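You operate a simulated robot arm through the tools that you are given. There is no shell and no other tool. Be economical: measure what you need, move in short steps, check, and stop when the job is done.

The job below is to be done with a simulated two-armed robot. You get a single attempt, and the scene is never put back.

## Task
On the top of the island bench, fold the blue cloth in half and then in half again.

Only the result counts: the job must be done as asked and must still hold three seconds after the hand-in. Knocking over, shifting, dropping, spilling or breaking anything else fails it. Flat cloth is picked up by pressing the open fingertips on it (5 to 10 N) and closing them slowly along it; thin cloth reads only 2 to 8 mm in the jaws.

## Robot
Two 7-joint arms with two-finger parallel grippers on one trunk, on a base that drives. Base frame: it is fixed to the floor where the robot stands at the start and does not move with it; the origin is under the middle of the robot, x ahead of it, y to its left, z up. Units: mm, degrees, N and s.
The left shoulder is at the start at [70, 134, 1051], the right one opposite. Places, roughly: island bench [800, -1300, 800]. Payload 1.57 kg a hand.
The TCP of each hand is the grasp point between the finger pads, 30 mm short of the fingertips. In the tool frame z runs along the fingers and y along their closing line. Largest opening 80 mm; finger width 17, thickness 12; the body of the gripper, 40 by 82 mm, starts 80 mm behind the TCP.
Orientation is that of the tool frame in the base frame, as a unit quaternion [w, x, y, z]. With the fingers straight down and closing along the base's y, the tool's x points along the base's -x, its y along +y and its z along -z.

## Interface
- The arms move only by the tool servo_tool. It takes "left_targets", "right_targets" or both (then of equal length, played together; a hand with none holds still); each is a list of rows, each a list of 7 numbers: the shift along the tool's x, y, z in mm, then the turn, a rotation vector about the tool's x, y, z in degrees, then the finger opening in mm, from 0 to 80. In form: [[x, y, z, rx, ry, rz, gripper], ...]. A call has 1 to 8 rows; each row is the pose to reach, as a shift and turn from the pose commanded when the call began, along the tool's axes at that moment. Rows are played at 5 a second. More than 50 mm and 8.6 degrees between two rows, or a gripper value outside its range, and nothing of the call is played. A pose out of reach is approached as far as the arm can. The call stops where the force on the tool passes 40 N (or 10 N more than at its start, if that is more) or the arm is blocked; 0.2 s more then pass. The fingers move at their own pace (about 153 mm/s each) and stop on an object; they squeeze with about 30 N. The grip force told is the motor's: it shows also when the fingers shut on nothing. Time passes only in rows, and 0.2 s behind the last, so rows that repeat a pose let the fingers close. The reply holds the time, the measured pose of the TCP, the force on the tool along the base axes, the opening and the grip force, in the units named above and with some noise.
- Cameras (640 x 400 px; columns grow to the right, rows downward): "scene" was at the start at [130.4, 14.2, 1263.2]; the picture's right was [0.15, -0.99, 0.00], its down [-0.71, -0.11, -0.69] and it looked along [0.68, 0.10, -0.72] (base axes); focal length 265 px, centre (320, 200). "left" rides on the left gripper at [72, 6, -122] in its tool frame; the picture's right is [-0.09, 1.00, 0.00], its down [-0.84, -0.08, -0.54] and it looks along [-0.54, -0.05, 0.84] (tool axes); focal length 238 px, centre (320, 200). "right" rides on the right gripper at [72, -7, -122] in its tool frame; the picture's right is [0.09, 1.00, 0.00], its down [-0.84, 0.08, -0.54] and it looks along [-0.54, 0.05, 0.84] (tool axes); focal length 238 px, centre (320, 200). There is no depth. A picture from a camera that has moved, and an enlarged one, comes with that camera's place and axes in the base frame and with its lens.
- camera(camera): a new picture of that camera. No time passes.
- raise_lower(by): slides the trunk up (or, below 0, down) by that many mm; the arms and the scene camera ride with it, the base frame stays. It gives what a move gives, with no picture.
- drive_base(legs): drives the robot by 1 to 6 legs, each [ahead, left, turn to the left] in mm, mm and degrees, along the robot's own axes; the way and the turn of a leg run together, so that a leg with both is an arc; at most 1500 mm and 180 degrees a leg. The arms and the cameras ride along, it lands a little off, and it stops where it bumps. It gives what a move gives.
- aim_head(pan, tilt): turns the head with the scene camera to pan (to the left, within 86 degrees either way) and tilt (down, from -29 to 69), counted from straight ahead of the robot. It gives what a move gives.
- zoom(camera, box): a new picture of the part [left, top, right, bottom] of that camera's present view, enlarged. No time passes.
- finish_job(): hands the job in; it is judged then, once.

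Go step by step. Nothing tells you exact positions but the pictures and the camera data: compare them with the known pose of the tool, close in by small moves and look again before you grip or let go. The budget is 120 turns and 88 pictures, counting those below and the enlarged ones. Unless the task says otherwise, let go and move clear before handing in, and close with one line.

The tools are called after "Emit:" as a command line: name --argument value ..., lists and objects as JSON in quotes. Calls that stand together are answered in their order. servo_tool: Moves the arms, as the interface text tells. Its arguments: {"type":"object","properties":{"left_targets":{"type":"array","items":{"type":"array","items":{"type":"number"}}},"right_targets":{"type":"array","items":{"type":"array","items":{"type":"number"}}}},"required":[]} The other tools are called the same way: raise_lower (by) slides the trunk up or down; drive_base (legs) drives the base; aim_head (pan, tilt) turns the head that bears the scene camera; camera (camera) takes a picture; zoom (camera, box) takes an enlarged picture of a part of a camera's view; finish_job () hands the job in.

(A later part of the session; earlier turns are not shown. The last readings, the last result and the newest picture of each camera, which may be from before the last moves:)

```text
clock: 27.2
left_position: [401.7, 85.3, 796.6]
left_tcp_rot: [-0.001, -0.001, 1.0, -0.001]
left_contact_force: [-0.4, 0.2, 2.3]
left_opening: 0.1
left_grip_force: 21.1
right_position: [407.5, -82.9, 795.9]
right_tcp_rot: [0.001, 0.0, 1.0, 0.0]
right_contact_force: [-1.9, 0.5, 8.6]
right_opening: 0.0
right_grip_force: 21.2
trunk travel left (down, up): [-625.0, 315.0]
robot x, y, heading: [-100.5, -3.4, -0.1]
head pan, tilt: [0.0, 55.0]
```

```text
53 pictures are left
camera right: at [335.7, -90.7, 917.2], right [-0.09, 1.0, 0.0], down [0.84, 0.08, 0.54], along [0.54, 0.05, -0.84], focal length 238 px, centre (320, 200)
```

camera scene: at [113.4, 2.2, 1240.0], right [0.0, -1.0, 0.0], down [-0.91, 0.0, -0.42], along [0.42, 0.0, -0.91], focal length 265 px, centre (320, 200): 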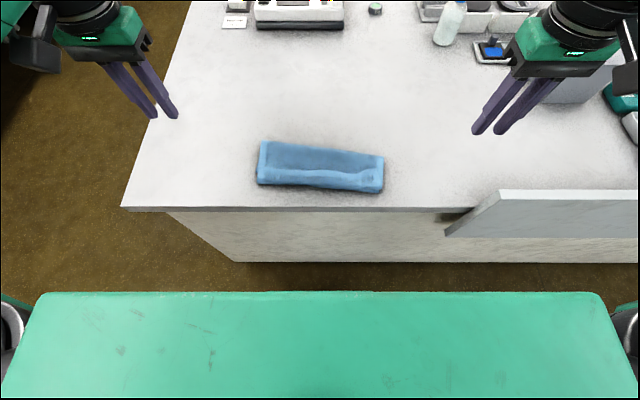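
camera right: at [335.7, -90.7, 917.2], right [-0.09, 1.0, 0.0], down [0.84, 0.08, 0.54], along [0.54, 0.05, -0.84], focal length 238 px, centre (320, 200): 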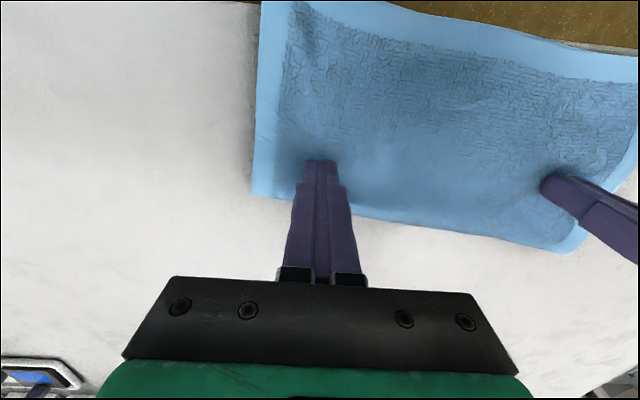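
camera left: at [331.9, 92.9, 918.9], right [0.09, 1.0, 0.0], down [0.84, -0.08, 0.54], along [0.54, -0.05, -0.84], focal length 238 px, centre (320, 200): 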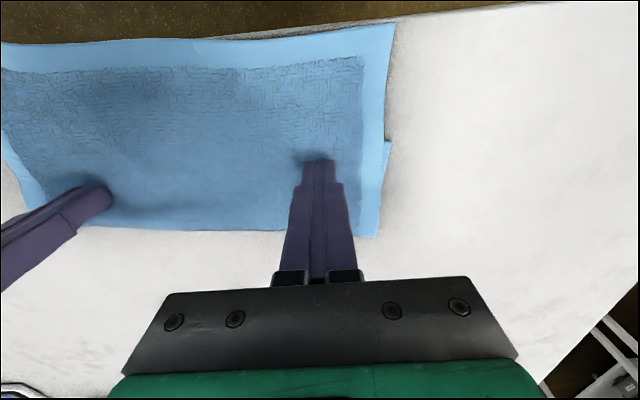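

Pushing moves the folded cloth as one slab. The fold line is now slanted (left x ≈ 473, right ≈ 432) and the flap is too long at left, so I'll push further onto the bench, more on the right, then lift off and look.

Emit:
servo_tool --left_targets '[[-6, 0, -0.5, 0, 0, 0, 0], [-12, 0, -0.5, 0, 0, 0, 0], [-18, 0, -0.5, 0, 0, 0, 0], [-24, 0, -0.5, 0, 0, 0, 0], [-30, 0, -0.5, 0, 0, 0, 0], [-36, 0, -0.5, 0, 0, 0, 0], [-36, 0, -10, 0, 0, 0, 0], [-36, 0, -50, 0, 0, 0, 0]]' --right_targets '[[-11, 0, -1, 0, 0, 0, 0], [-22, 0, -1, 0, 0, 0, 0], [-33, 0, -1, 0, 0, 0, 0], [-44, 0, -1, 0, 0, 0, 0], [-55, 0, -1, 0, 0, 0, 0], [-66, 0, -1, 0, 0, 0, 0], [-66, 0, -10, 0, 0, 0, 0], [-66, 0, -50, 0, 0, 0, 0]]'

Emit:
servo_tool --left_targets '[[0, 40, -10, 0, 0, 0, 0], [0, 80, -30, 0, 0, 0, 0], [0, 120, -50, 0, 0, 0, 0]]' --right_targets '[[0, -40, -10, 0, 0, 0, 0], [0, -80, -30, 0, 0, 0, 0], [0, -120, -50, 0, 0, 0, 0]]'

Emit:
aim_head --pan 0 --tilt 60

Emit:
zoom --camera "scene" --box '[200, 80, 440, 230]'

```text
clock: 29.0
left_position: [438.9, 85.4, 846.0]
left_tcp_rot: [-0.001, -0.001, 1.0, -0.001]
left_contact_force: [-0.2, 0.2, 0.0]
left_opening: 0.0
left_grip_force: 21.5
right_position: [474.2, -84.9, 846.7]
right_tcp_rot: [0.001, -0.001, 1.0, 0.0]
right_contact_force: [-0.2, -0.7, 0.1]
right_opening: 0.0
right_grip_force: 21.4
trunk travel left (down, up): [-625.0, 315.0]
robot x, y, heading: [-99.9, 2.4, 0.1]
head pan, tilt: [0.0, 55.0]
```

```text
clock: 29.8
left_position: [437.7, 204.2, 895.8]
left_tcp_rot: [0.0, 0.0, 1.0, -0.001]
left_contact_force: [-0.8, 0.3, -0.2]
left_opening: 0.0
left_grip_force: 21.5
right_position: [473.6, -204.7, 891.2]
right_tcp_rot: [0.0, -0.001, 1.0, 0.001]
right_contact_force: [-0.2, 0.0, 0.1]
right_opening: 0.1
right_grip_force: 21.7
trunk travel left (down, up): [-625.0, 315.0]
robot x, y, heading: [-98.8, -1.4, 0.1]
head pan, tilt: [0.0, 55.0]
```

```text
clock: 30.5
left_position: [438.7, 203.7, 895.4]
left_tcp_rot: [-0.001, -0.002, 1.0, -0.001]
left_contact_force: [-0.1, -0.1, -0.7]
left_opening: 0.0
left_grip_force: 21.7
right_position: [475.2, -203.5, 889.8]
right_tcp_rot: [0.0, 0.0, 1.0, 0.0]
right_contact_force: [-0.2, 0.1, 0.3]
right_opening: 0.1
right_grip_force: 21.5
trunk travel left (down, up): [-625.0, 315.0]
robot x, y, heading: [-97.6, 0.2, -0.2]
head pan, tilt: [0.0, 60.0]
```

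```text
2.67 times, centred on (320, 155) of scene
camera zoom: at [18.9, 2.0, 1245.6], right [0.0, -1.0, 0.0], down [-0.87, 0.0, -0.5], along [0.5, 0.0, -0.87], focal length 706 px, centre (320, 320)
```

zoom: 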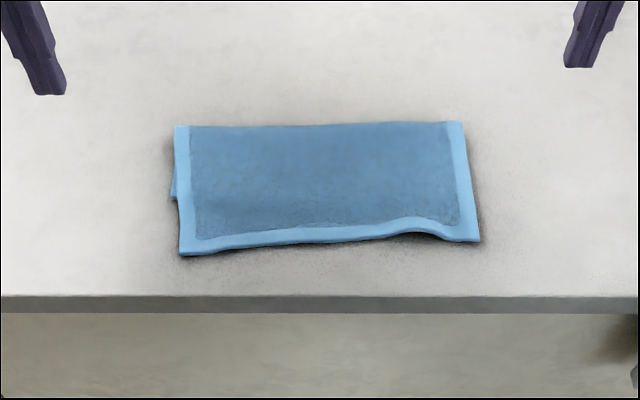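

Now it's flat and neat: the fold is at x ≈ 505, the flap hem at x ≈ 356 (left) and 370 (right), and the bottom layer's near edge is hidden at x ≈ 417. The flap is about 55 mm too long, so I'll regrip its hem corners, lift, and lay the hem on the bottom edge.

Emit:
drive_base --legs '[[60, 0, 0]]'

Emit:
servo_tool --left_targets '[[25, -20, 5, 0, 0, 0, 10], [50, -40, 15, 0, 0, 0, 20], [75, -60, 25, 0, 0, 0, 30], [100, -80, 35, 0, 0, 0, 32], [122, -100, 50, 0, 0, 0, 32], [132, -116, 75, 0, 0, 0, 32]]' --right_targets '[[28, 20, 5, 0, 0, 0, 10], [58, 40, 15, 0, 0, 0, 20], [88, 60, 25, 0, 0, 0, 30], [118, 80, 35, 0, 0, 0, 32], [145, 95, 50, 0, 0, 0, 32], [157, 106, 70, 0, 0, 0, 32]]'

Emit:
camera --camera "left"

Emit:
camera --camera "right"

```text
clock: 31.4
left_position: [498.4, 205.2, 895.8]
left_tcp_rot: [0.0, -0.001, 1.0, -0.001]
left_contact_force: [-0.1, -0.1, 0.0]
left_opening: 0.1
left_grip_force: 21.2
right_position: [534.9, -204.3, 891.1]
right_tcp_rot: [0.001, 0.0, 1.0, 0.0]
right_contact_force: [-0.3, 0.0, 0.7]
right_opening: 0.0
right_grip_force: 21.4
trunk travel left (down, up): [-625.0, 315.0]
robot x, y, heading: [-39.8, 3.0, 0.0]
head pan, tilt: [0.0, 60.0]
```

```text
clock: 32.8
left_position: [361.9, 89.6, 827.0]
left_tcp_rot: [0.0, -0.002, 1.0, 0.0]
left_contact_force: [-0.5, -0.1, -0.3]
left_opening: 31.8
left_grip_force: 0.1
right_position: [377.5, -97.8, 821.5]
right_tcp_rot: [0.0, 0.0, 1.0, 0.0]
right_contact_force: [0.1, -0.4, -0.2]
right_opening: 32.0
right_grip_force: 0.1
trunk travel left (down, up): [-625.0, 315.0]
robot x, y, heading: [-39.9, -1.4, 0.1]
head pan, tilt: [0.0, 60.0]
```

```text
51 pictures are left
camera left: at [292.4, 97.4, 947.3], right [0.09, 1.0, 0.0], down [0.84, -0.07, 0.54], along [0.54, -0.05, -0.84], focal length 238 px, centre (320, 200)
```

left: 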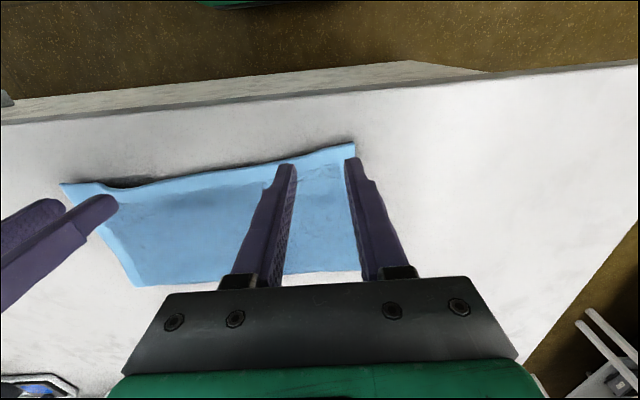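

```text
50 pictures are left
camera right: at [305.4, -104.7, 942.9], right [-0.09, 1.0, 0.0], down [0.84, 0.08, 0.54], along [0.54, 0.05, -0.84], focal length 238 px, centre (320, 200)
```

right: 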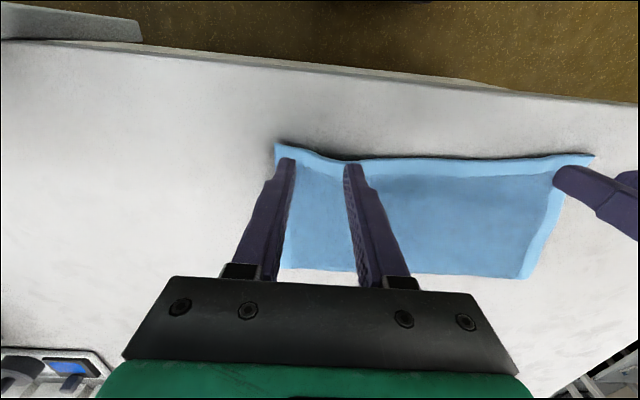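

I'll set both hands about 10 mm inside the hem (left x 374, right x 388) and press down.

Emit:
servo_tool --left_targets '[[-12, -2, 8, 0, 0, 0, 32], [-12, -2, 20, 0, 0, 0, 32], [-12, -2, 29, 0, 0, 0, 32], [-12, -2, 33, 0, 0, 0, 32], [-12, -2, 33.5, 0, 0, 0, 32]]' --right_targets '[[-10, 1, 4, 0, 0, 0, 32], [-10, 1, 16, 0, 0, 0, 32], [-10, 1, 24, 0, 0, 0, 32], [-10, 1, 28, 0, 0, 0, 32], [-10, 1, 28.5, 0, 0, 0, 32]]'

Emit:
camera --camera "left"

Emit:
camera --camera "right"

```text
clock: 34.0
left_position: [377.2, 87.4, 793.0]
left_tcp_rot: [0.004, -0.001, 1.0, -0.001]
left_contact_force: [1.9, 3.9, 28.1]
left_opening: 32.2
left_grip_force: 0.0
right_position: [384.8, -97.6, 793.7]
right_tcp_rot: [0.001, -0.001, 1.0, 0.0]
right_contact_force: [0.4, 0.3, 1.5]
right_opening: 32.1
right_grip_force: 0.0
trunk travel left (down, up): [-625.0, 315.0]
robot x, y, heading: [-39.2, -1.1, 0.0]
head pan, tilt: [0.0, 60.0]
```

```text
49 pictures are left
camera left: at [304.8, 95.2, 913.8], right [0.09, 1.0, 0.0], down [0.83, -0.07, 0.55], along [0.55, -0.05, -0.84], focal length 238 px, centre (320, 200)
```

left: 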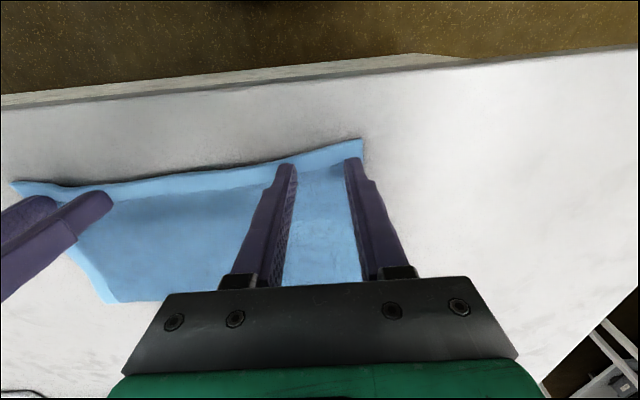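

```text
48 pictures are left
camera right: at [312.5, -103.6, 916.1], right [-0.09, 1.0, 0.0], down [0.83, 0.08, 0.55], along [0.54, 0.05, -0.84], focal length 238 px, centre (320, 200)
```

right: 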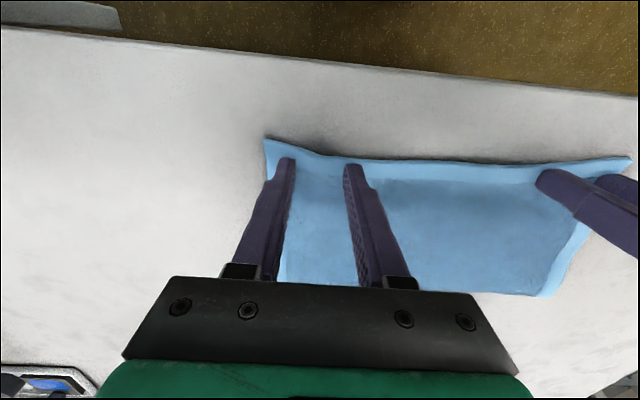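

Left presses too hard, right too lightly. I'll correct both, then close slowly.

Emit:
servo_tool --left_targets '[[0, 0, -2, 0, 0, 0, 32], [0, 0, -1.8, 0, 0, 0, 32]]' --right_targets '[[0, 0, 0.4, 0, 0, 0, 32], [0, 0, 0.6, 0, 0, 0, 32]]'

```text
clock: 34.6
left_position: [377.0, 85.7, 792.3]
left_tcp_rot: [0.003, -0.001, 1.0, -0.001]
left_contact_force: [2.7, 6.9, 30.6]
left_opening: 31.9
left_grip_force: 0.0
right_position: [385.4, -96.2, 794.5]
right_tcp_rot: [0.002, 0.0, 1.0, 0.0]
right_contact_force: [0.8, -1.2, 4.2]
right_opening: 32.3
right_grip_force: 0.1
trunk travel left (down, up): [-625.0, 315.0]
robot x, y, heading: [-39.9, -3.6, -0.1]
head pan, tilt: [0.0, 60.0]
```

Emit:
servo_tool --left_targets '[[0, 0, -2, 0, 0, 0, 32], [0, 0, -4, 0, 0, 0, 32], [0, 0, -4, 0, 0, 0, 32]]'

```text
clock: 35.4
left_position: [374.8, 86.3, 793.5]
left_tcp_rot: [0.0, 0.0, 1.0, 0.0]
left_contact_force: [-0.7, 0.0, 4.8]
left_opening: 32.0
left_grip_force: 0.0
right_position: [385.6, -96.1, 793.5]
right_tcp_rot: [0.002, 0.0, 1.0, 0.0]
right_contact_force: [-2.5, -1.6, 9.6]
right_opening: 32.0
right_grip_force: 0.1
trunk travel left (down, up): [-625.0, 315.0]
robot x, y, heading: [-40.8, 0.7, 0.3]
head pan, tilt: [0.0, 60.0]
```

Both now press at 5–10 N. Closing slowly.

Emit:
servo_tool --left_targets '[[0, 0, 0.2, 0, 0, 0, 28], [0, 0, 0.2, 0, 0, 0, 24], [0, 0, 0.2, 0, 0, 0, 20], [0, 0, 0.2, 0, 0, 0, 16], [0, 0, 0.2, 0, 0, 0, 12], [0, 0, 0.2, 0, 0, 0, 8], [0, 0, 0.2, 0, 0, 0, 4], [0, 0, 0.2, 0, 0, 0, 0]]' --right_targets '[[0, 0, 0, 0, 0, 0, 28], [0, 0, 0, 0, 0, 0, 24], [0, 0, 0, 0, 0, 0, 20], [0, 0, 0, 0, 0, 0, 16], [0, 0, 0, 0, 0, 0, 12], [0, 0, 0, 0, 0, 0, 8], [0, 0, 0, 0, 0, 0, 4], [0, 0, 0, 0, 0, 0, 0]]'

Emit:
camera --camera "left"

Emit:
camera --camera "right"

```text
clock: 37.2
left_position: [376.5, 84.5, 794.0]
left_tcp_rot: [0.001, -0.001, 1.0, -0.001]
left_contact_force: [0.6, -5.1, 1.8]
left_opening: 4.0
left_grip_force: 24.5
right_position: [385.3, -94.8, 792.3]
right_tcp_rot: [0.002, 0.0, 1.0, 0.001]
right_contact_force: [-0.2, 2.4, 11.4]
right_opening: 4.1
right_grip_force: 25.3
trunk travel left (down, up): [-625.0, 315.0]
robot x, y, heading: [-38.1, -2.6, 0.2]
head pan, tilt: [0.0, 60.0]
```

```text
47 pictures are left
camera left: at [305.7, 93.7, 915.8], right [0.09, 1.0, 0.0], down [0.84, -0.08, 0.54], along [0.54, -0.05, -0.84], focal length 238 px, centre (320, 200)
```

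left: 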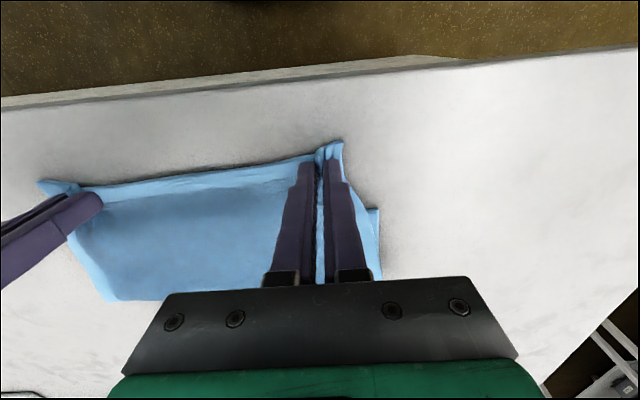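

```text
46 pictures are left
camera right: at [313.9, -102.5, 914.5], right [-0.09, 1.0, 0.0], down [0.84, 0.08, 0.54], along [0.54, 0.05, -0.84], focal length 238 px, centre (320, 200)
```

right: 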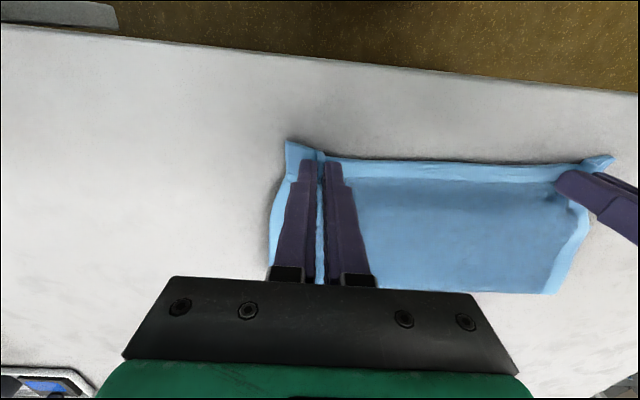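

Both corners are gripped and the bottom edge's left corner is confirmed at x ≈ 418. I'll lift the flap up and forward over the new fold line, then look.

Emit:
servo_tool --left_targets '[[-5, 0, -15, 0, 0, 0, 0], [-15, 0, -35, 0, 0, 0, 0], [-35, 0, -57, 0, 0, 0, 0], [-62, 0, -78, 0, 0, 0, 0], [-92, 0, -92, 0, 0, 0, 0], [-120, 0, -99, 0, 0, 0, 0], [-145, 0, -100, 0, 0, 0, 0], [-145, 0, -100, 0, 0, 0, 0]]' --right_targets '[[-5, 0, -15, 0, 0, 0, 0], [-14, 0, -35, 0, 0, 0, 0], [-32, 0, -57, 0, 0, 0, 0], [-57, 0, -78, 0, 0, 0, 0], [-85, 0, -92, 0, 0, 0, 0], [-112, 0, -99, 0, 0, 0, 0], [-137, 0, -100, 0, 0, 0, 0], [-137, 0, -100, 0, 0, 0, 0]]'

Emit:
camera --camera "left"

Emit:
camera --camera "right"

Emit:
camera --camera "scene"

```text
clock: 39.0
left_position: [522.7, 85.7, 892.8]
left_tcp_rot: [-0.001, -0.001, 1.0, -0.001]
left_contact_force: [-0.1, -4.8, -0.5]
left_opening: 3.8
left_grip_force: 24.4
right_position: [525.3, -95.1, 891.5]
right_tcp_rot: [0.001, -0.001, 1.0, -0.001]
right_contact_force: [-0.4, 5.8, 0.2]
right_opening: 3.9
right_grip_force: 24.9
trunk travel left (down, up): [-625.0, 315.0]
robot x, y, heading: [-38.3, 0.7, 0.3]
head pan, tilt: [0.0, 60.0]
```

```text
45 pictures are left
camera left: at [451.8, 94.4, 1014.6], right [0.09, 1.0, 0.0], down [0.84, -0.08, 0.54], along [0.54, -0.05, -0.84], focal length 238 px, centre (320, 200)
```

left: 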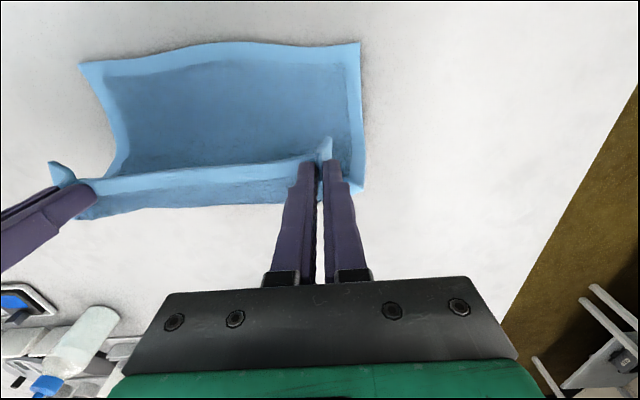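

```text
44 pictures are left
camera right: at [453.4, -102.3, 1013.5], right [-0.09, 1.0, 0.0], down [0.84, 0.08, 0.54], along [0.54, 0.05, -0.84], focal length 238 px, centre (320, 200)
```

right: 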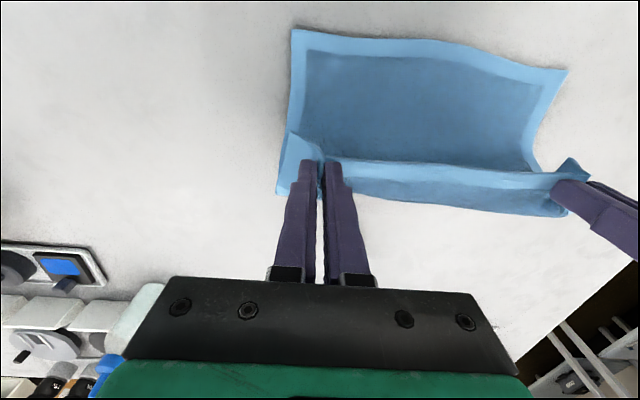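

```text
43 pictures are left
camera scene: at [77.2, 2.1, 1245.6], right [0.0, -1.0, 0.0], down [-0.87, 0.0, -0.5], along [0.5, 0.0, -0.87], focal length 265 px, centre (320, 200)
```

scene: 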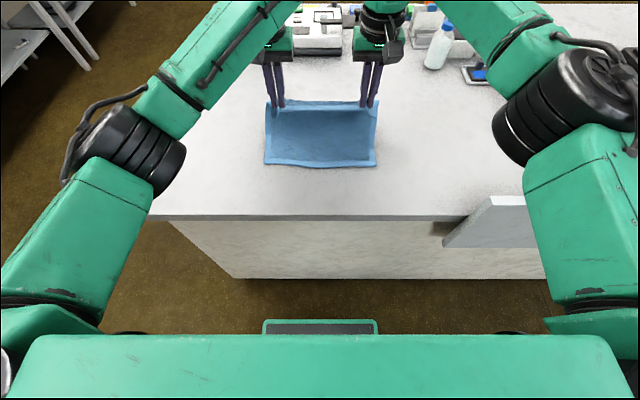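

The flap stands up cleanly, and the bottom layer's near edge is clear at x ≈ 451 (left) and 443 (right). I'll lower the hem onto it.

Emit:
servo_tool --left_targets '[[6, 1, 14, 0, 0, 0, 0], [15, 2, 30, 0, 0, 0, 0], [27, 3, 47, 0, 0, 0, 0], [40, 4, 64, 0, 0, 0, 0], [52, 5, 78, 0, 0, 0, 0], [62, 5, 88, 0, 0, 0, 0], [62, 5, 88, 0, 0, 0, 0]]' --right_targets '[[8, 1, 14, 0, 0, 0, 0], [18, 2, 30, 0, 0, 0, 0], [32, 3, 47, 0, 0, 0, 0], [47, 4, 64, 0, 0, 0, 0], [60, 5, 78, 0, 0, 0, 0], [71, 5, 87, 0, 0, 0, 0], [71, 5, 87, 0, 0, 0, 0]]'

Emit:
camera --camera "left"

Emit:
camera --camera "right"

```text
clock: 40.6
left_position: [460.3, 92.0, 805.6]
left_tcp_rot: [-0.001, -0.001, 1.0, -0.001]
left_contact_force: [-0.5, -8.1, -0.2]
left_opening: 3.8
left_grip_force: 24.5
right_position: [454.5, -92.6, 804.1]
right_tcp_rot: [0.0, 0.0, 1.0, 0.0]
right_contact_force: [1.0, 7.3, -0.3]
right_opening: 4.2
right_grip_force: 24.5
trunk travel left (down, up): [-625.0, 315.0]
robot x, y, heading: [-37.8, -1.5, 0.1]
head pan, tilt: [0.0, 60.0]
```

```text
42 pictures are left
camera left: at [390.2, 99.2, 926.8], right [0.09, 1.0, 0.0], down [0.84, -0.08, 0.54], along [0.54, -0.05, -0.84], focal length 238 px, centre (320, 200)
```

left: 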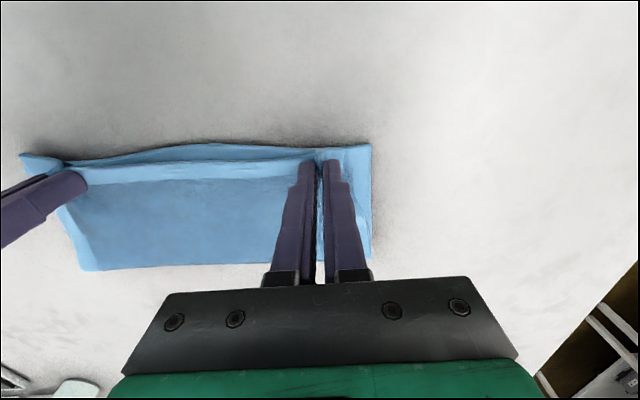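

```text
41 pictures are left
camera right: at [382.1, -98.9, 925.3], right [-0.09, 1.0, 0.0], down [0.84, 0.08, 0.54], along [0.54, 0.05, -0.84], focal length 238 px, centre (320, 200)
```

right: 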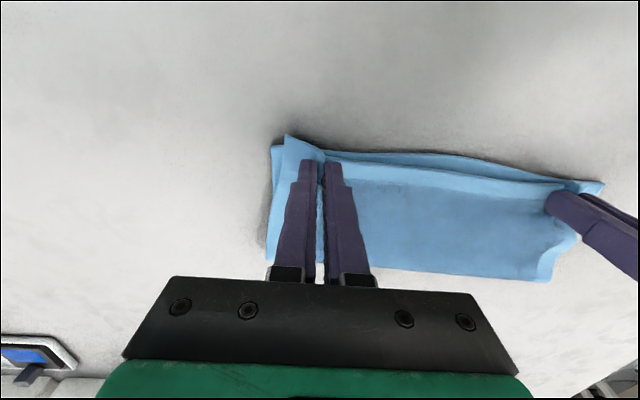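

The edges line up. I'll lower the last few mm, open slowly and lift straight up.

Emit:
servo_tool --left_targets '[[2, 0, 4, 0, 0, 0, 0], [2, 0, 7, 0, 0, 0, 0], [2, 0, 7, 0, 0, 0, 8], [2, 0, 7, 0, 0, 0, 16], [2, 0, 7, 0, 0, 0, 24], [2, 0, 2, 0, 0, 0, 24], [2, 0, -20, 0, 0, 0, 24], [2, 0, -60, 0, 0, 0, 24]]' --right_targets '[[2, 0, 4, 0, 0, 0, 0], [2, 0, 6, 0, 0, 0, 0], [2, 0, 6, 0, 0, 0, 8], [2, 0, 6, 0, 0, 0, 16], [2, 0, 6, 0, 0, 0, 24], [2, 0, 2, 0, 0, 0, 24], [2, 0, -20, 0, 0, 0, 24], [2, 0, -60, 0, 0, 0, 24]]'

Emit:
servo_tool --left_targets '[[0, 40, -10, 0, 0, 0, 24], [0, 80, -30, 0, 0, 0, 24], [0, 120, -50, 0, 0, 0, 24]]' --right_targets '[[0, -40, -10, 0, 0, 0, 24], [0, -80, -30, 0, 0, 0, 24], [0, -120, -50, 0, 0, 0, 24]]'

Emit:
zoom --camera "scene" --box '[200, 60, 440, 210]'

```text
clock: 42.4
left_position: [454.7, 91.7, 866.0]
left_tcp_rot: [0.001, -0.002, 1.0, 0.0]
left_contact_force: [-0.4, -0.7, -0.6]
left_opening: 24.0
left_grip_force: 0.1
right_position: [452.5, -92.5, 865.0]
right_tcp_rot: [0.002, 0.0, 1.0, 0.001]
right_contact_force: [-0.4, 0.3, -0.2]
right_opening: 23.6
right_grip_force: 0.1
trunk travel left (down, up): [-625.0, 315.0]
robot x, y, heading: [-39.6, 1.3, -0.1]
head pan, tilt: [0.0, 60.0]
```

```text
clock: 43.2
left_position: [454.6, 208.6, 916.5]
left_tcp_rot: [0.0, -0.001, 1.0, -0.001]
left_contact_force: [0.2, 0.7, 0.6]
left_opening: 24.2
left_grip_force: 0.1
right_position: [451.8, -212.3, 917.1]
right_tcp_rot: [0.001, -0.001, 1.0, 0.0]
right_contact_force: [-0.1, 0.2, 0.2]
right_opening: 24.1
right_grip_force: 0.1
trunk travel left (down, up): [-625.0, 315.0]
robot x, y, heading: [-37.5, -0.2, -0.1]
head pan, tilt: [0.0, 60.0]
```

```text
2.67 times, centred on (320, 135) of scene
camera zoom: at [76.6, 2.0, 1245.6], right [0.0, -1.0, 0.0], down [-0.87, 0.0, -0.5], along [0.5, 0.0, -0.87], focal length 706 px, centre (320, 373)
```

zoom: 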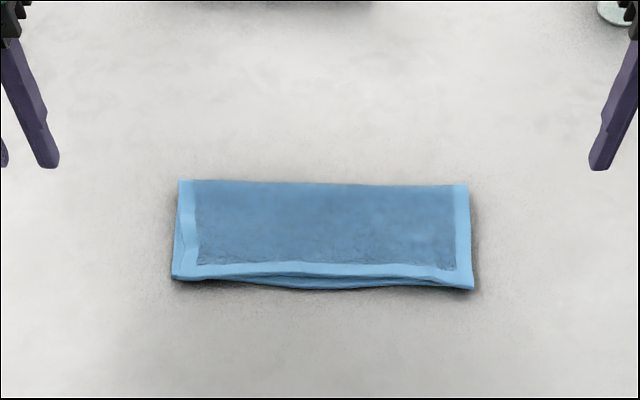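

That is a clean half fold: x ≈ 440–556, y ≈ -130–130. For the second fold I'll lift the right short edge with the left hand and fold it over to the left, so I'll shift the base right 130 mm and turn the left gripper to close along x.

Emit:
servo_tool --right_targets '[[20, -10, -20, 0, 0, 0, 24], [40, -20, -40, 0, 0, 0, 24], [60, -30, -60, 0, 0, 0, 24]]'

Emit:
drive_base --legs '[[0, -130, 0]]'

Emit:
servo_tool --left_targets '[[0, -10, 0, 0, 0, -8, 24], [0, -20, 0, 0, 0, -16, 24], [-5, -30, 0, 0, 0, -24, 30], [-10, -40, 0, 0, 0, -32, 30], [-15, -50, 0, 0, 0, -40, 30], [-20, -60, 0, 0, 0, -48, 32], [-25, -70, 0, 0, 0, -56, 32], [-30, -80, 0, 0, 0, -64, 32]]'

```text
clock: 44.0
left_position: [454.9, 207.9, 915.6]
left_tcp_rot: [-0.001, -0.001, 1.0, 0.0]
left_contact_force: [0.4, 0.2, -1.0]
left_opening: 23.9
left_grip_force: 0.1
right_position: [391.3, -240.7, 974.7]
right_tcp_rot: [0.001, -0.001, 1.0, 0.0]
right_contact_force: [0.1, 0.3, 0.5]
right_opening: 24.0
right_grip_force: 0.1
trunk travel left (down, up): [-625.0, 315.0]
robot x, y, heading: [-37.3, -1.7, 0.2]
head pan, tilt: [0.0, 60.0]
```

```text
clock: 45.3
left_position: [455.7, 77.5, 915.8]
left_tcp_rot: [0.0, -0.001, 1.0, -0.001]
left_contact_force: [-0.2, 1.5, -0.3]
left_opening: 23.8
left_grip_force: 0.2
right_position: [393.1, -372.0, 974.8]
right_tcp_rot: [-0.001, -0.002, 1.0, 0.0]
right_contact_force: [-0.1, 0.0, -0.2]
right_opening: 24.0
right_grip_force: 0.0
trunk travel left (down, up): [-625.0, 315.0]
robot x, y, heading: [-42.4, -130.7, 0.2]
head pan, tilt: [0.0, 60.0]
```

```text
clock: 47.1
left_position: [485.3, -3.6, 916.4]
left_tcp_rot: [-0.001, -0.533, 0.846, 0.0]
left_contact_force: [-0.5, -0.4, -0.1]
left_opening: 32.0
left_grip_force: 0.2
right_position: [393.1, -373.9, 973.9]
right_tcp_rot: [0.0, -0.001, 1.0, 0.001]
right_contact_force: [0.1, -1.0, -1.0]
right_opening: 23.8
right_grip_force: 0.0
trunk travel left (down, up): [-625.0, 315.0]
robot x, y, heading: [-39.5, -132.8, -0.0]
head pan, tilt: [0.0, 60.0]
```

Emit:
servo_tool --left_targets '[[24, -15, 15, 0, 0, -8, 32], [48, -30, 35, 0, 0, -16, 32], [72, -45, 55, 0, 0, -24, 32], [97, -60, 75, 0, 0, -26, 32], [97, -60, 86, 0, 0, -26, 32]]'

Emit:
camera --camera "left"

Emit:
camera --camera "scene"

```text
clock: 48.3
left_position: [496.9, -116.2, 829.1]
left_tcp_rot: [0.0, 0.71, -0.704, 0.0]
left_contact_force: [0.7, 0.6, -0.5]
left_opening: 31.9
left_grip_force: 0.1
right_position: [391.6, -372.0, 973.3]
right_tcp_rot: [0.0, -0.002, 1.0, 0.001]
right_contact_force: [0.1, -0.5, 0.8]
right_opening: 24.1
right_grip_force: 0.1
trunk travel left (down, up): [-625.0, 315.0]
robot x, y, heading: [-39.0, -132.0, 0.2]
head pan, tilt: [0.0, 60.0]
```

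```text
39 pictures are left
camera left: at [492.3, -186.5, 951.9], right [-1.0, 0.09, 0.0], down [0.07, 0.84, 0.54], along [0.05, 0.54, -0.84], focal length 238 px, centre (320, 200)
```

left: 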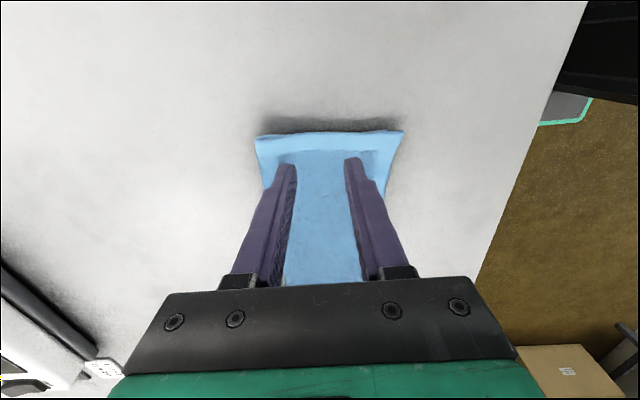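

```text
38 pictures are left
camera scene: at [78.0, -129.1, 1245.6], right [0.0, -1.0, 0.0], down [-0.87, 0.0, -0.5], along [0.5, 0.0, -0.87], focal length 265 px, centre (320, 200)
```

scene: 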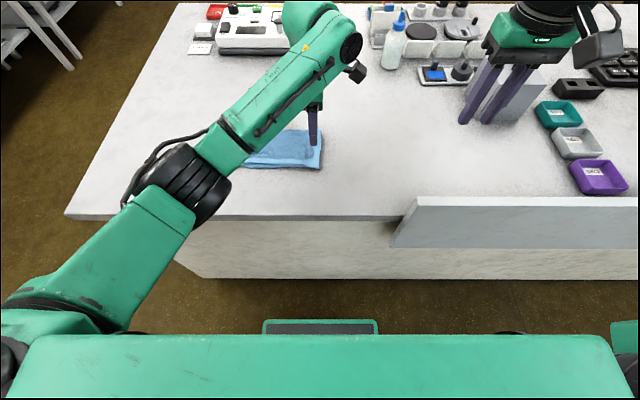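

The edge is at y ≈ -131, centred on x ≈ 489. I'll centre the hand about 10 mm inside it and press.

Emit:
servo_tool --left_targets '[[5, 7, 10, 0, 0, 0, 32], [5, 7, 22, 0, 0, 0, 32], [5, 7, 30, 0, 0, 0, 32], [5, 7, 33, 0, 0, 0, 32], [5, 7, 33, 0, 0, 0, 32]]'

```text
clock: 49.5
left_position: [489.8, -122.2, 798.0]
left_tcp_rot: [0.0, 0.709, -0.706, 0.0]
left_contact_force: [0.2, -0.6, 1.4]
left_opening: 32.0
left_grip_force: 0.0
right_position: [392.5, -372.3, 973.3]
right_tcp_rot: [0.0, -0.001, 1.0, 0.0]
right_contact_force: [-0.2, -0.7, -0.6]
right_opening: 23.9
right_grip_force: 0.1
trunk travel left (down, up): [-625.0, 315.0]
robot x, y, heading: [-41.0, -125.6, 0.3]
head pan, tilt: [0.0, 60.0]
```

Emit:
servo_tool --left_targets '[[0, 0, 1.5, 0, 0, 0, 32], [0, 0, 2.5, 0, 0, 0, 32], [0, 0, 2.5, 0, 0, 0, 32]]'

```text
clock: 50.3
left_position: [489.6, -121.9, 796.3]
left_tcp_rot: [0.001, 0.709, -0.706, 0.001]
left_contact_force: [1.8, 1.9, 7.6]
left_opening: 31.6
left_grip_force: 0.1
right_position: [391.7, -373.2, 973.6]
right_tcp_rot: [0.001, -0.002, 1.0, 0.0]
right_contact_force: [0.1, 0.6, 0.3]
right_opening: 23.9
right_grip_force: 0.0
trunk travel left (down, up): [-625.0, 315.0]
robot x, y, heading: [-39.0, -133.2, 0.5]
head pan, tilt: [0.0, 60.0]
```

Pressing at 7.6 N on two layers. I'll close slowly, pressing slightly harder so both layers gather.

Emit:
servo_tool --left_targets '[[0, 0, 0.7, 0, 0, 0, 28], [0, 0, 0.7, 0, 0, 0, 24], [0, 0, 0.7, 0, 0, 0, 20], [0, 0, 0.7, 0, 0, 0, 16], [0, 0, 0.7, 0, 0, 0, 12], [0, 0, 0.7, 0, 0, 0, 8], [0, 0, 0.7, 0, 0, 0, 4], [0, 0, 0.7, 0, 0, 0, 0]]'

Emit:
camera --camera "left"

```text
clock: 52.1
left_position: [488.8, -122.3, 795.0]
left_tcp_rot: [0.0, 0.708, -0.707, 0.001]
left_contact_force: [-0.6, -0.1, 14.1]
left_opening: 6.9
left_grip_force: 26.0
right_position: [390.8, -373.1, 974.7]
right_tcp_rot: [0.002, -0.002, 1.0, 0.0]
right_contact_force: [0.0, -0.2, 0.2]
right_opening: 23.9
right_grip_force: 0.0
trunk travel left (down, up): [-625.0, 315.0]
robot x, y, heading: [-38.9, -132.8, 0.5]
head pan, tilt: [0.0, 60.0]
```

```text
37 pictures are left
camera left: at [483.7, -192.8, 917.3], right [-1.0, 0.09, 0.0], down [0.07, 0.84, 0.54], along [0.05, 0.54, -0.84], focal length 238 px, centre (320, 200)
```

left: 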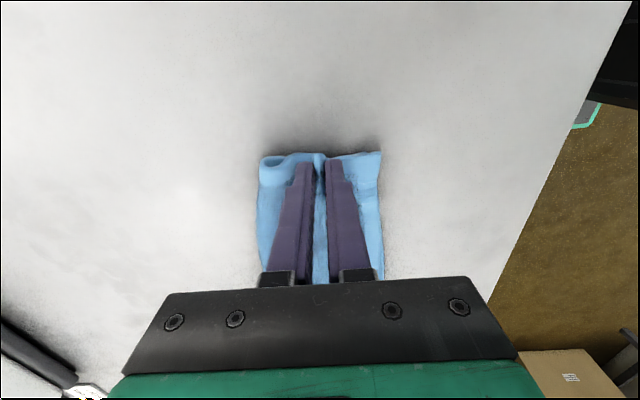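

6.9 mm in the jaws means both layers are held. I'll swing the edge up and over to the left, tilting the fingers as it flips.

Emit:
servo_tool --left_targets '[[-4.4, 0, -24, 0, 3.3, 0, 0], [-14, 0, -47, 0, 6.7, 0, 0], [-28.5, 0, -67, 0, 10, 0, 0], [-47, 0, -84.5, 0, 13.3, 0, 0], [-69.6, 0, -98, 0, 16.7, 0, 0], [-94.6, 0, -107, 0, 20, 0, 0]]'

Emit:
camera --camera "left"

Emit:
camera --camera "scene"

```text
clock: 53.5
left_position: [490.2, -23.8, 900.5]
left_tcp_rot: [0.124, 0.697, -0.695, 0.124]
left_contact_force: [-0.5, 0.1, -0.3]
left_opening: 6.1
left_grip_force: 25.9
right_position: [392.9, -372.5, 974.6]
right_tcp_rot: [0.0, -0.002, 1.0, -0.001]
right_contact_force: [1.0, 0.0, 0.2]
right_opening: 24.0
right_grip_force: 0.1
trunk travel left (down, up): [-625.0, 315.0]
robot x, y, heading: [-40.7, -133.5, 0.3]
head pan, tilt: [0.0, 60.0]
```

```text
36 pictures are left
camera left: at [486.4, -49.8, 1039.5], right [-1.0, 0.08, -0.03], down [0.07, 0.97, 0.22], along [0.05, 0.22, -0.97], focal length 238 px, centre (320, 200)
```

left: 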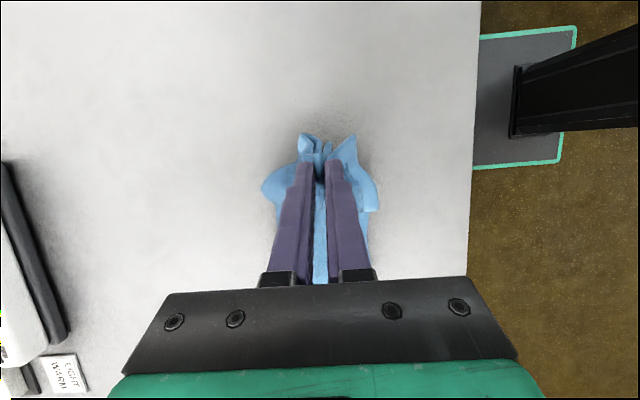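

```text
35 pictures are left
camera scene: at [77.9, -128.8, 1245.6], right [0.0, -1.0, 0.0], down [-0.87, 0.0, -0.5], along [0.5, 0.0, -0.87], focal length 265 px, centre (320, 200)
```

scene: 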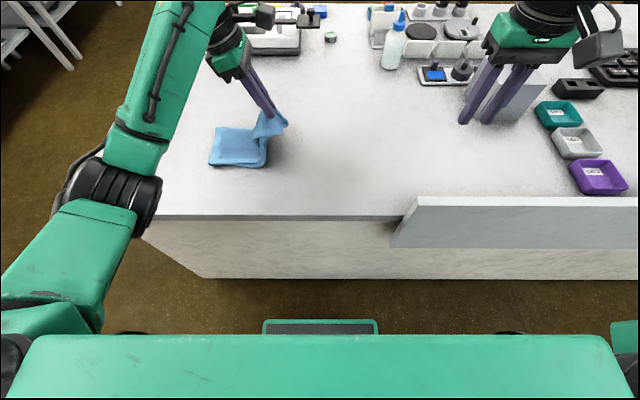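

The lifted end carries over with its corners drooping somewhat, and the lying part has hardly moved. I'll go on over and down towards the left edge.

Emit:
servo_tool --left_targets '[[-25, 0, -12.4, 0, 4, 0, 0], [-52.6, 0, -19.2, 0, 8, 0, 0], [-81, 0, -19.9, 0, 12, 0, 0], [-110, 0, -12.4, 0, 16, 0, 0], [-137, 0, 1.7, 0, 20, 0, 0], [-160, 0, 20, 0, 23, 0, 0], [-173.6, 0, 32, 0, 25, 0, 0]]'

Emit:
camera --camera "left"

Emit:
zoom --camera "scene" --box '[120, 60, 360, 210]'

```text
clock: 55.1
left_position: [488.5, 123.8, 812.7]
left_tcp_rot: [0.271, 0.654, -0.652, 0.272]
left_contact_force: [0.4, -1.0, 2.1]
left_opening: 6.2
left_grip_force: 26.3
right_position: [391.4, -371.4, 974.4]
right_tcp_rot: [0.001, -0.002, 1.0, 0.001]
right_contact_force: [0.0, 1.0, 0.2]
right_opening: 24.2
right_grip_force: 0.0
trunk travel left (down, up): [-625.0, 315.0]
robot x, y, heading: [-39.1, -130.4, 0.2]
head pan, tilt: [0.0, 60.0]
```

```text
34 pictures are left
camera left: at [483.3, 161.6, 948.6], right [-1.0, 0.06, -0.07], down [0.07, 0.97, -0.21], along [0.05, -0.21, -0.98], focal length 238 px, centre (320, 200)
```

left: 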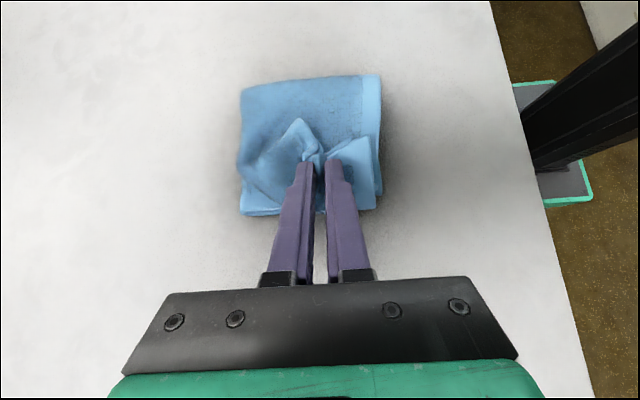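

```text
2.67 times, centred on (240, 135) of scene
camera zoom: at [77.9, -130.1, 1245.6], right [0.0, -1.0, 0.0], down [-0.87, 0.0, -0.5], along [0.5, 0.0, -0.87], focal length 706 px, centre (533, 373)
```

zoom: 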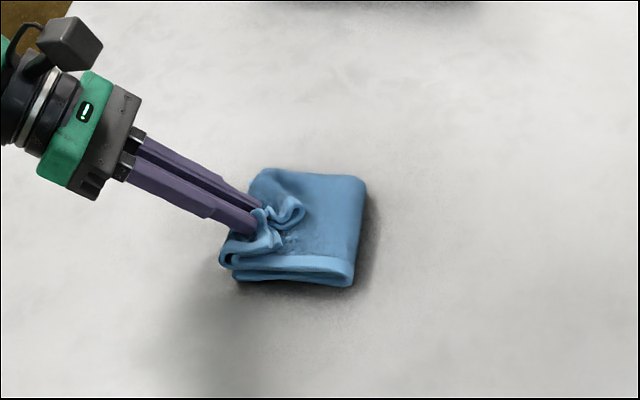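

The edge has come over; the pinch is about 25 mm short of the left edge with its corners turned up. I'll move a little further left and down, then release with a wide opening and withdraw along the fingers.

Emit:
servo_tool --left_targets '[[-9, 0, 0, 0, 0, 0, 0], [-14, 0, -2, 0, 0, 0, 0], [-20, 0, 5, 0, 0, 0, 0], [-22, 0, 6, 0, 0, 0, 10], [-22, 0, 6, 0, 0, 0, 24], [-22, 0, -10, 0, 0, 0, 24], [-22, 0, -50, 0, 0, 0, 24], [-22, 0, -90, 0, 0, 0, 24]]'

Emit:
camera --camera "left"

Emit:
zoom --camera "scene" --box '[120, 60, 360, 210]'

```text
clock: 56.9
left_position: [487.0, 204.9, 858.9]
left_tcp_rot: [0.271, 0.654, -0.652, 0.27]
left_contact_force: [0.0, 0.1, -0.7]
left_opening: 23.9
left_grip_force: 0.1
right_position: [391.8, -372.3, 974.0]
right_tcp_rot: [0.0, -0.002, 1.0, 0.001]
right_contact_force: [0.7, 1.4, -0.5]
right_opening: 23.9
right_grip_force: 0.1
trunk travel left (down, up): [-625.0, 315.0]
robot x, y, heading: [-42.1, -134.7, 0.4]
head pan, tilt: [0.0, 60.0]
```

```text
32 pictures are left
camera left: at [482.6, 241.5, 996.1], right [-1.0, 0.06, -0.06], down [0.07, 0.98, -0.21], along [0.05, -0.21, -0.98], focal length 238 px, centre (320, 200)
```

left: 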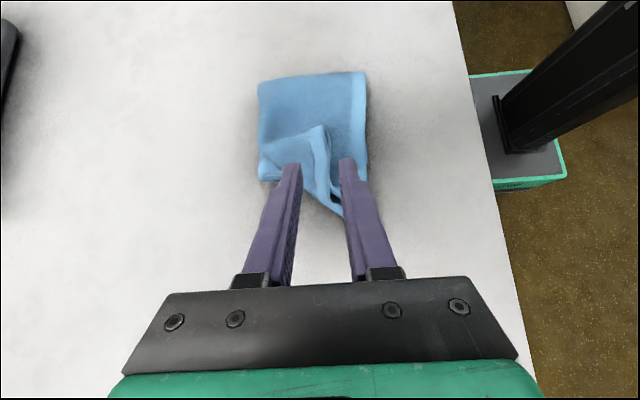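

```text
2.67 times, centred on (240, 135) of scene
camera zoom: at [77.0, -130.6, 1245.5], right [0.0, -1.0, 0.0], down [-0.87, 0.0, -0.5], along [0.5, 0.0, -0.87], focal length 706 px, centre (533, 373)
```

zoom: 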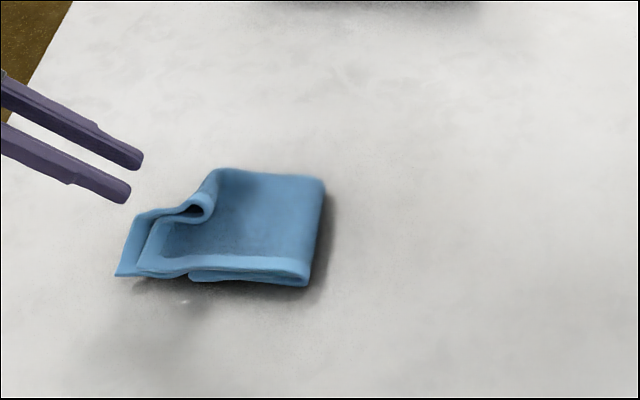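

The slab slid left: the fold is now at y ≈ 60, the flap reaches y ≈ 223, the bottom edge is at y ≈ 158, and the flap's far corner is rolled back. I'll raise the hand and look closely.

Emit:
servo_tool --left_targets '[[10, 0, -30, 0, -8, 0, 24], [20, 0, -60, 0, -16, 0, 24], [30, 0, -80, 0, -24, 0, 10], [45, 0, -100, 0, -32, 0, 0], [60, 0, -110, 0, -40, 0, 0], [60, 0, -110, 0, -45, 0, 0]]'

Emit:
aim_head --pan 28 --tilt 55

Emit:
camera --camera "scene"

Emit:
camera --camera "left"

```text
clock: 58.3
left_position: [488.5, 241.2, 979.6]
left_tcp_rot: [0.0, 0.709, -0.705, -0.001]
left_contact_force: [1.0, -0.2, -0.1]
left_opening: 0.0
left_grip_force: 21.6
right_position: [392.8, -372.7, 973.4]
right_tcp_rot: [0.0, -0.002, 1.0, -0.001]
right_contact_force: [0.6, -0.3, 0.4]
right_opening: 23.9
right_grip_force: 0.0
trunk travel left (down, up): [-625.0, 315.0]
robot x, y, heading: [-40.5, -133.0, 0.2]
head pan, tilt: [0.0, 60.0]
```

```text
clock: 59.2
left_position: [488.1, 241.2, 979.4]
left_tcp_rot: [0.002, 0.708, -0.706, 0.001]
left_contact_force: [0.3, -0.6, 0.1]
left_opening: 0.0
left_grip_force: 21.3
right_position: [393.1, -373.9, 973.9]
right_tcp_rot: [0.0, -0.001, 1.0, 0.001]
right_contact_force: [0.5, 0.0, 0.3]
right_opening: 23.7
right_grip_force: 0.0
trunk travel left (down, up): [-625.0, 315.0]
robot x, y, heading: [-38.8, -129.3, 0.3]
head pan, tilt: [28.0, 55.0]
```

```text
30 pictures are left
camera scene: at [75.0, -96.2, 1251.6], right [0.47, -0.88, 0.0], down [-0.72, -0.39, -0.57], along [0.51, 0.27, -0.82], focal length 265 px, centre (320, 200)
```

scene: 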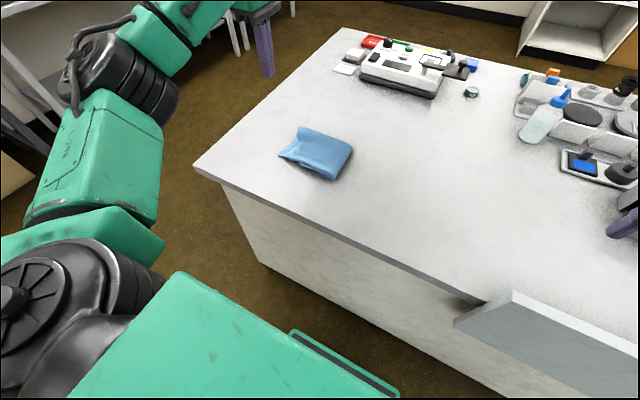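

```text
29 pictures are left
camera left: at [482.6, 170.4, 1101.2], right [-1.0, 0.09, 0.0], down [0.07, 0.84, 0.54], along [0.05, 0.54, -0.84], focal length 238 px, centre (320, 200)
```

left: 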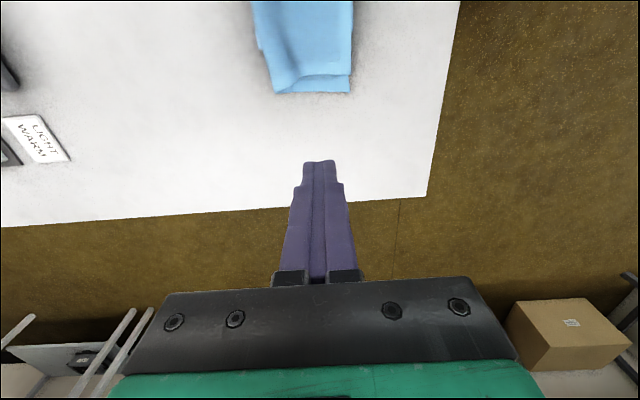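

Emit:
zoom --camera "scene" --box '[236, 100, 396, 200]'

```text
4.00 times, centred on (316, 150) of scene
camera zoom: at [75.0, -96.2, 1251.6], right [0.47, -0.88, 0.0], down [-0.72, -0.39, -0.57], along [0.51, 0.27, -0.82], focal length 1059 px, centre (336, 400)
```

zoom: 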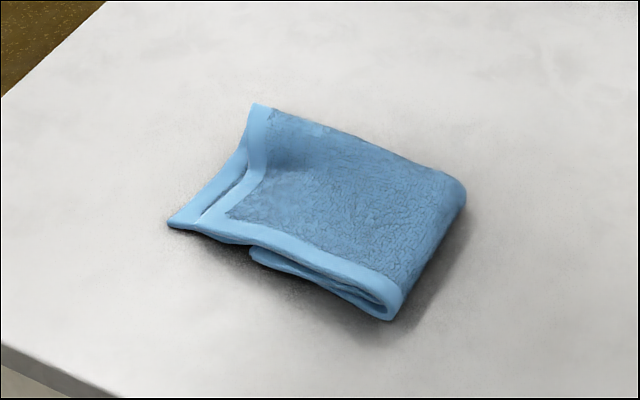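

Good: the flap lies flat with its edge at y ≈ 222, the fold at y ≈ 66 and the bottom edge at y ≈ 160, so the flap is about 60 mm too long. As before, I'll move the base left, pinch the flap edge at mid-width, lift it and lay it back on the bottom edge.

Emit:
drive_base --legs '[[0, 150, 0]]'

Emit:
servo_tool --left_targets '[[30, -3, 10, 0, 0, 0, 10], [60, -6, 30, 0, 0, 0, 20], [90, -9, 55, 0, 0, 0, 32], [120, -12, 80, 0, 0, 0, 32], [150, -14, 105, 0, 0, 0, 32], [170, -14, 130, 0, 0, 0, 32], [177, -14, 150, 0, 0, 0, 32]]'

Emit:
camera --camera "left"

```text
clock: 60.6
left_position: [488.5, 387.8, 980.1]
left_tcp_rot: [0.0, 0.708, -0.707, 0.0]
left_contact_force: [-1.0, 0.0, 0.1]
left_opening: 0.0
left_grip_force: 21.3
right_position: [392.2, -226.2, 974.1]
right_tcp_rot: [-0.001, 0.0, 1.0, 0.001]
right_contact_force: [1.2, -0.2, -0.1]
right_opening: 23.9
right_grip_force: 0.1
trunk travel left (down, up): [-625.0, 315.0]
robot x, y, heading: [-43.5, 15.7, 0.1]
head pan, tilt: [28.0, 55.0]
```

```text
clock: 62.2
left_position: [504.8, 210.2, 827.6]
left_tcp_rot: [0.0, 0.707, -0.707, -0.001]
left_contact_force: [0.6, 0.1, 0.3]
left_opening: 32.1
left_grip_force: 0.2
right_position: [392.3, -226.2, 973.6]
right_tcp_rot: [0.001, 0.0, 1.0, 0.0]
right_contact_force: [-0.7, 1.0, -0.8]
right_opening: 24.0
right_grip_force: 0.0
trunk travel left (down, up): [-625.0, 315.0]
robot x, y, heading: [-39.2, 13.0, 0.1]
head pan, tilt: [28.0, 55.0]
```

```text
27 pictures are left
camera left: at [499.0, 139.5, 949.5], right [-1.0, 0.09, 0.0], down [0.08, 0.84, 0.54], along [0.05, 0.54, -0.84], focal length 238 px, centre (320, 200)
```

left: 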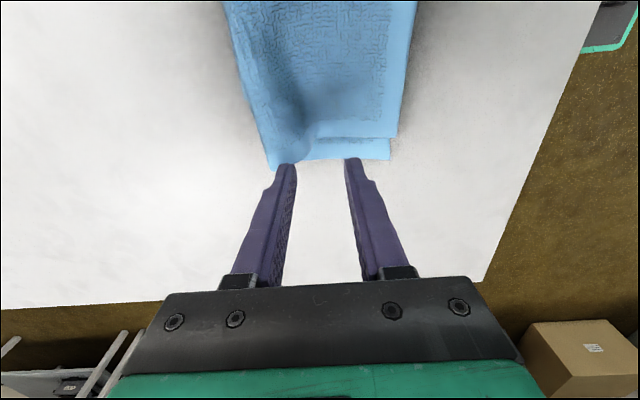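

The flap's edge is at y ≈ 216 with its upper layer at y ≈ 199. I'll pinch at (498, 194) to take both layers.

Emit:
servo_tool --left_targets '[[16, 7, 8, 0, 0, 0, 34], [16, 7, 18, 0, 0, 0, 34], [16, 7, 27, 0, 0, 0, 34], [16, 7, 31, 0, 0, 0, 34], [16, 7, 32.5, 0, 0, 0, 34], [16, 7, 32.5, 0, 0, 0, 34]]'

```text
clock: 63.6
left_position: [495.3, 193.8, 797.3]
left_tcp_rot: [0.0, 0.707, -0.707, 0.0]
left_contact_force: [1.8, -1.1, 7.3]
left_opening: 34.5
left_grip_force: 0.4
right_position: [391.1, -225.2, 973.5]
right_tcp_rot: [0.001, 0.0, 1.0, 0.001]
right_contact_force: [-0.6, 0.0, 0.3]
right_opening: 23.8
right_grip_force: 0.1
trunk travel left (down, up): [-625.0, 315.0]
robot x, y, heading: [-39.6, 14.7, -0.1]
head pan, tilt: [28.0, 55.0]
```

Emit:
servo_tool --left_targets '[[0, 0, 0.7, 0, 0, 0, 29], [0, 0, 0.7, 0, 0, 0, 25], [0, 0, 0.7, 0, 0, 0, 21], [0, 0, 0.7, 0, 0, 0, 17], [0, 0, 0.7, 0, 0, 0, 13], [0, 0, 0.7, 0, 0, 0, 9], [0, 0, 0.7, 0, 0, 0, 4], [0, 0, 0.7, 0, 0, 0, 0]]'

Emit:
camera --camera "left"

```text
clock: 65.4
left_position: [495.5, 194.0, 798.4]
left_tcp_rot: [0.0, 0.708, -0.707, 0.0]
left_contact_force: [-0.2, 2.0, 8.0]
left_opening: 7.5
left_grip_force: 27.3
right_position: [391.7, -226.3, 973.8]
right_tcp_rot: [0.001, 0.0, 1.0, 0.001]
right_contact_force: [-0.7, -0.4, -0.1]
right_opening: 24.0
right_grip_force: 0.1
trunk travel left (down, up): [-625.0, 315.0]
robot x, y, heading: [-38.7, 12.9, 0.1]
head pan, tilt: [28.0, 55.0]
```

```text
26 pictures are left
camera left: at [489.5, 123.4, 919.0], right [-1.0, 0.09, 0.0], down [0.08, 0.84, 0.54], along [0.05, 0.54, -0.84], focal length 238 px, centre (320, 200)
```

left: 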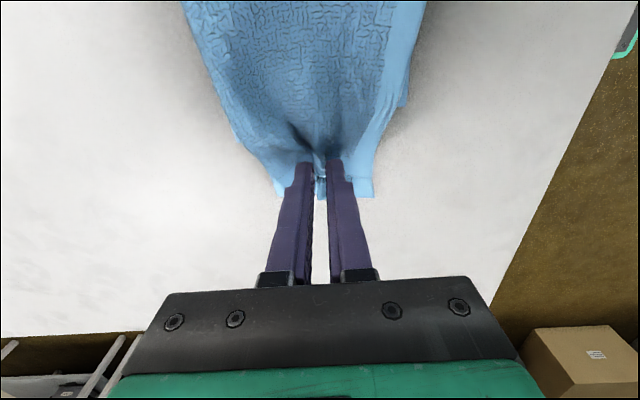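

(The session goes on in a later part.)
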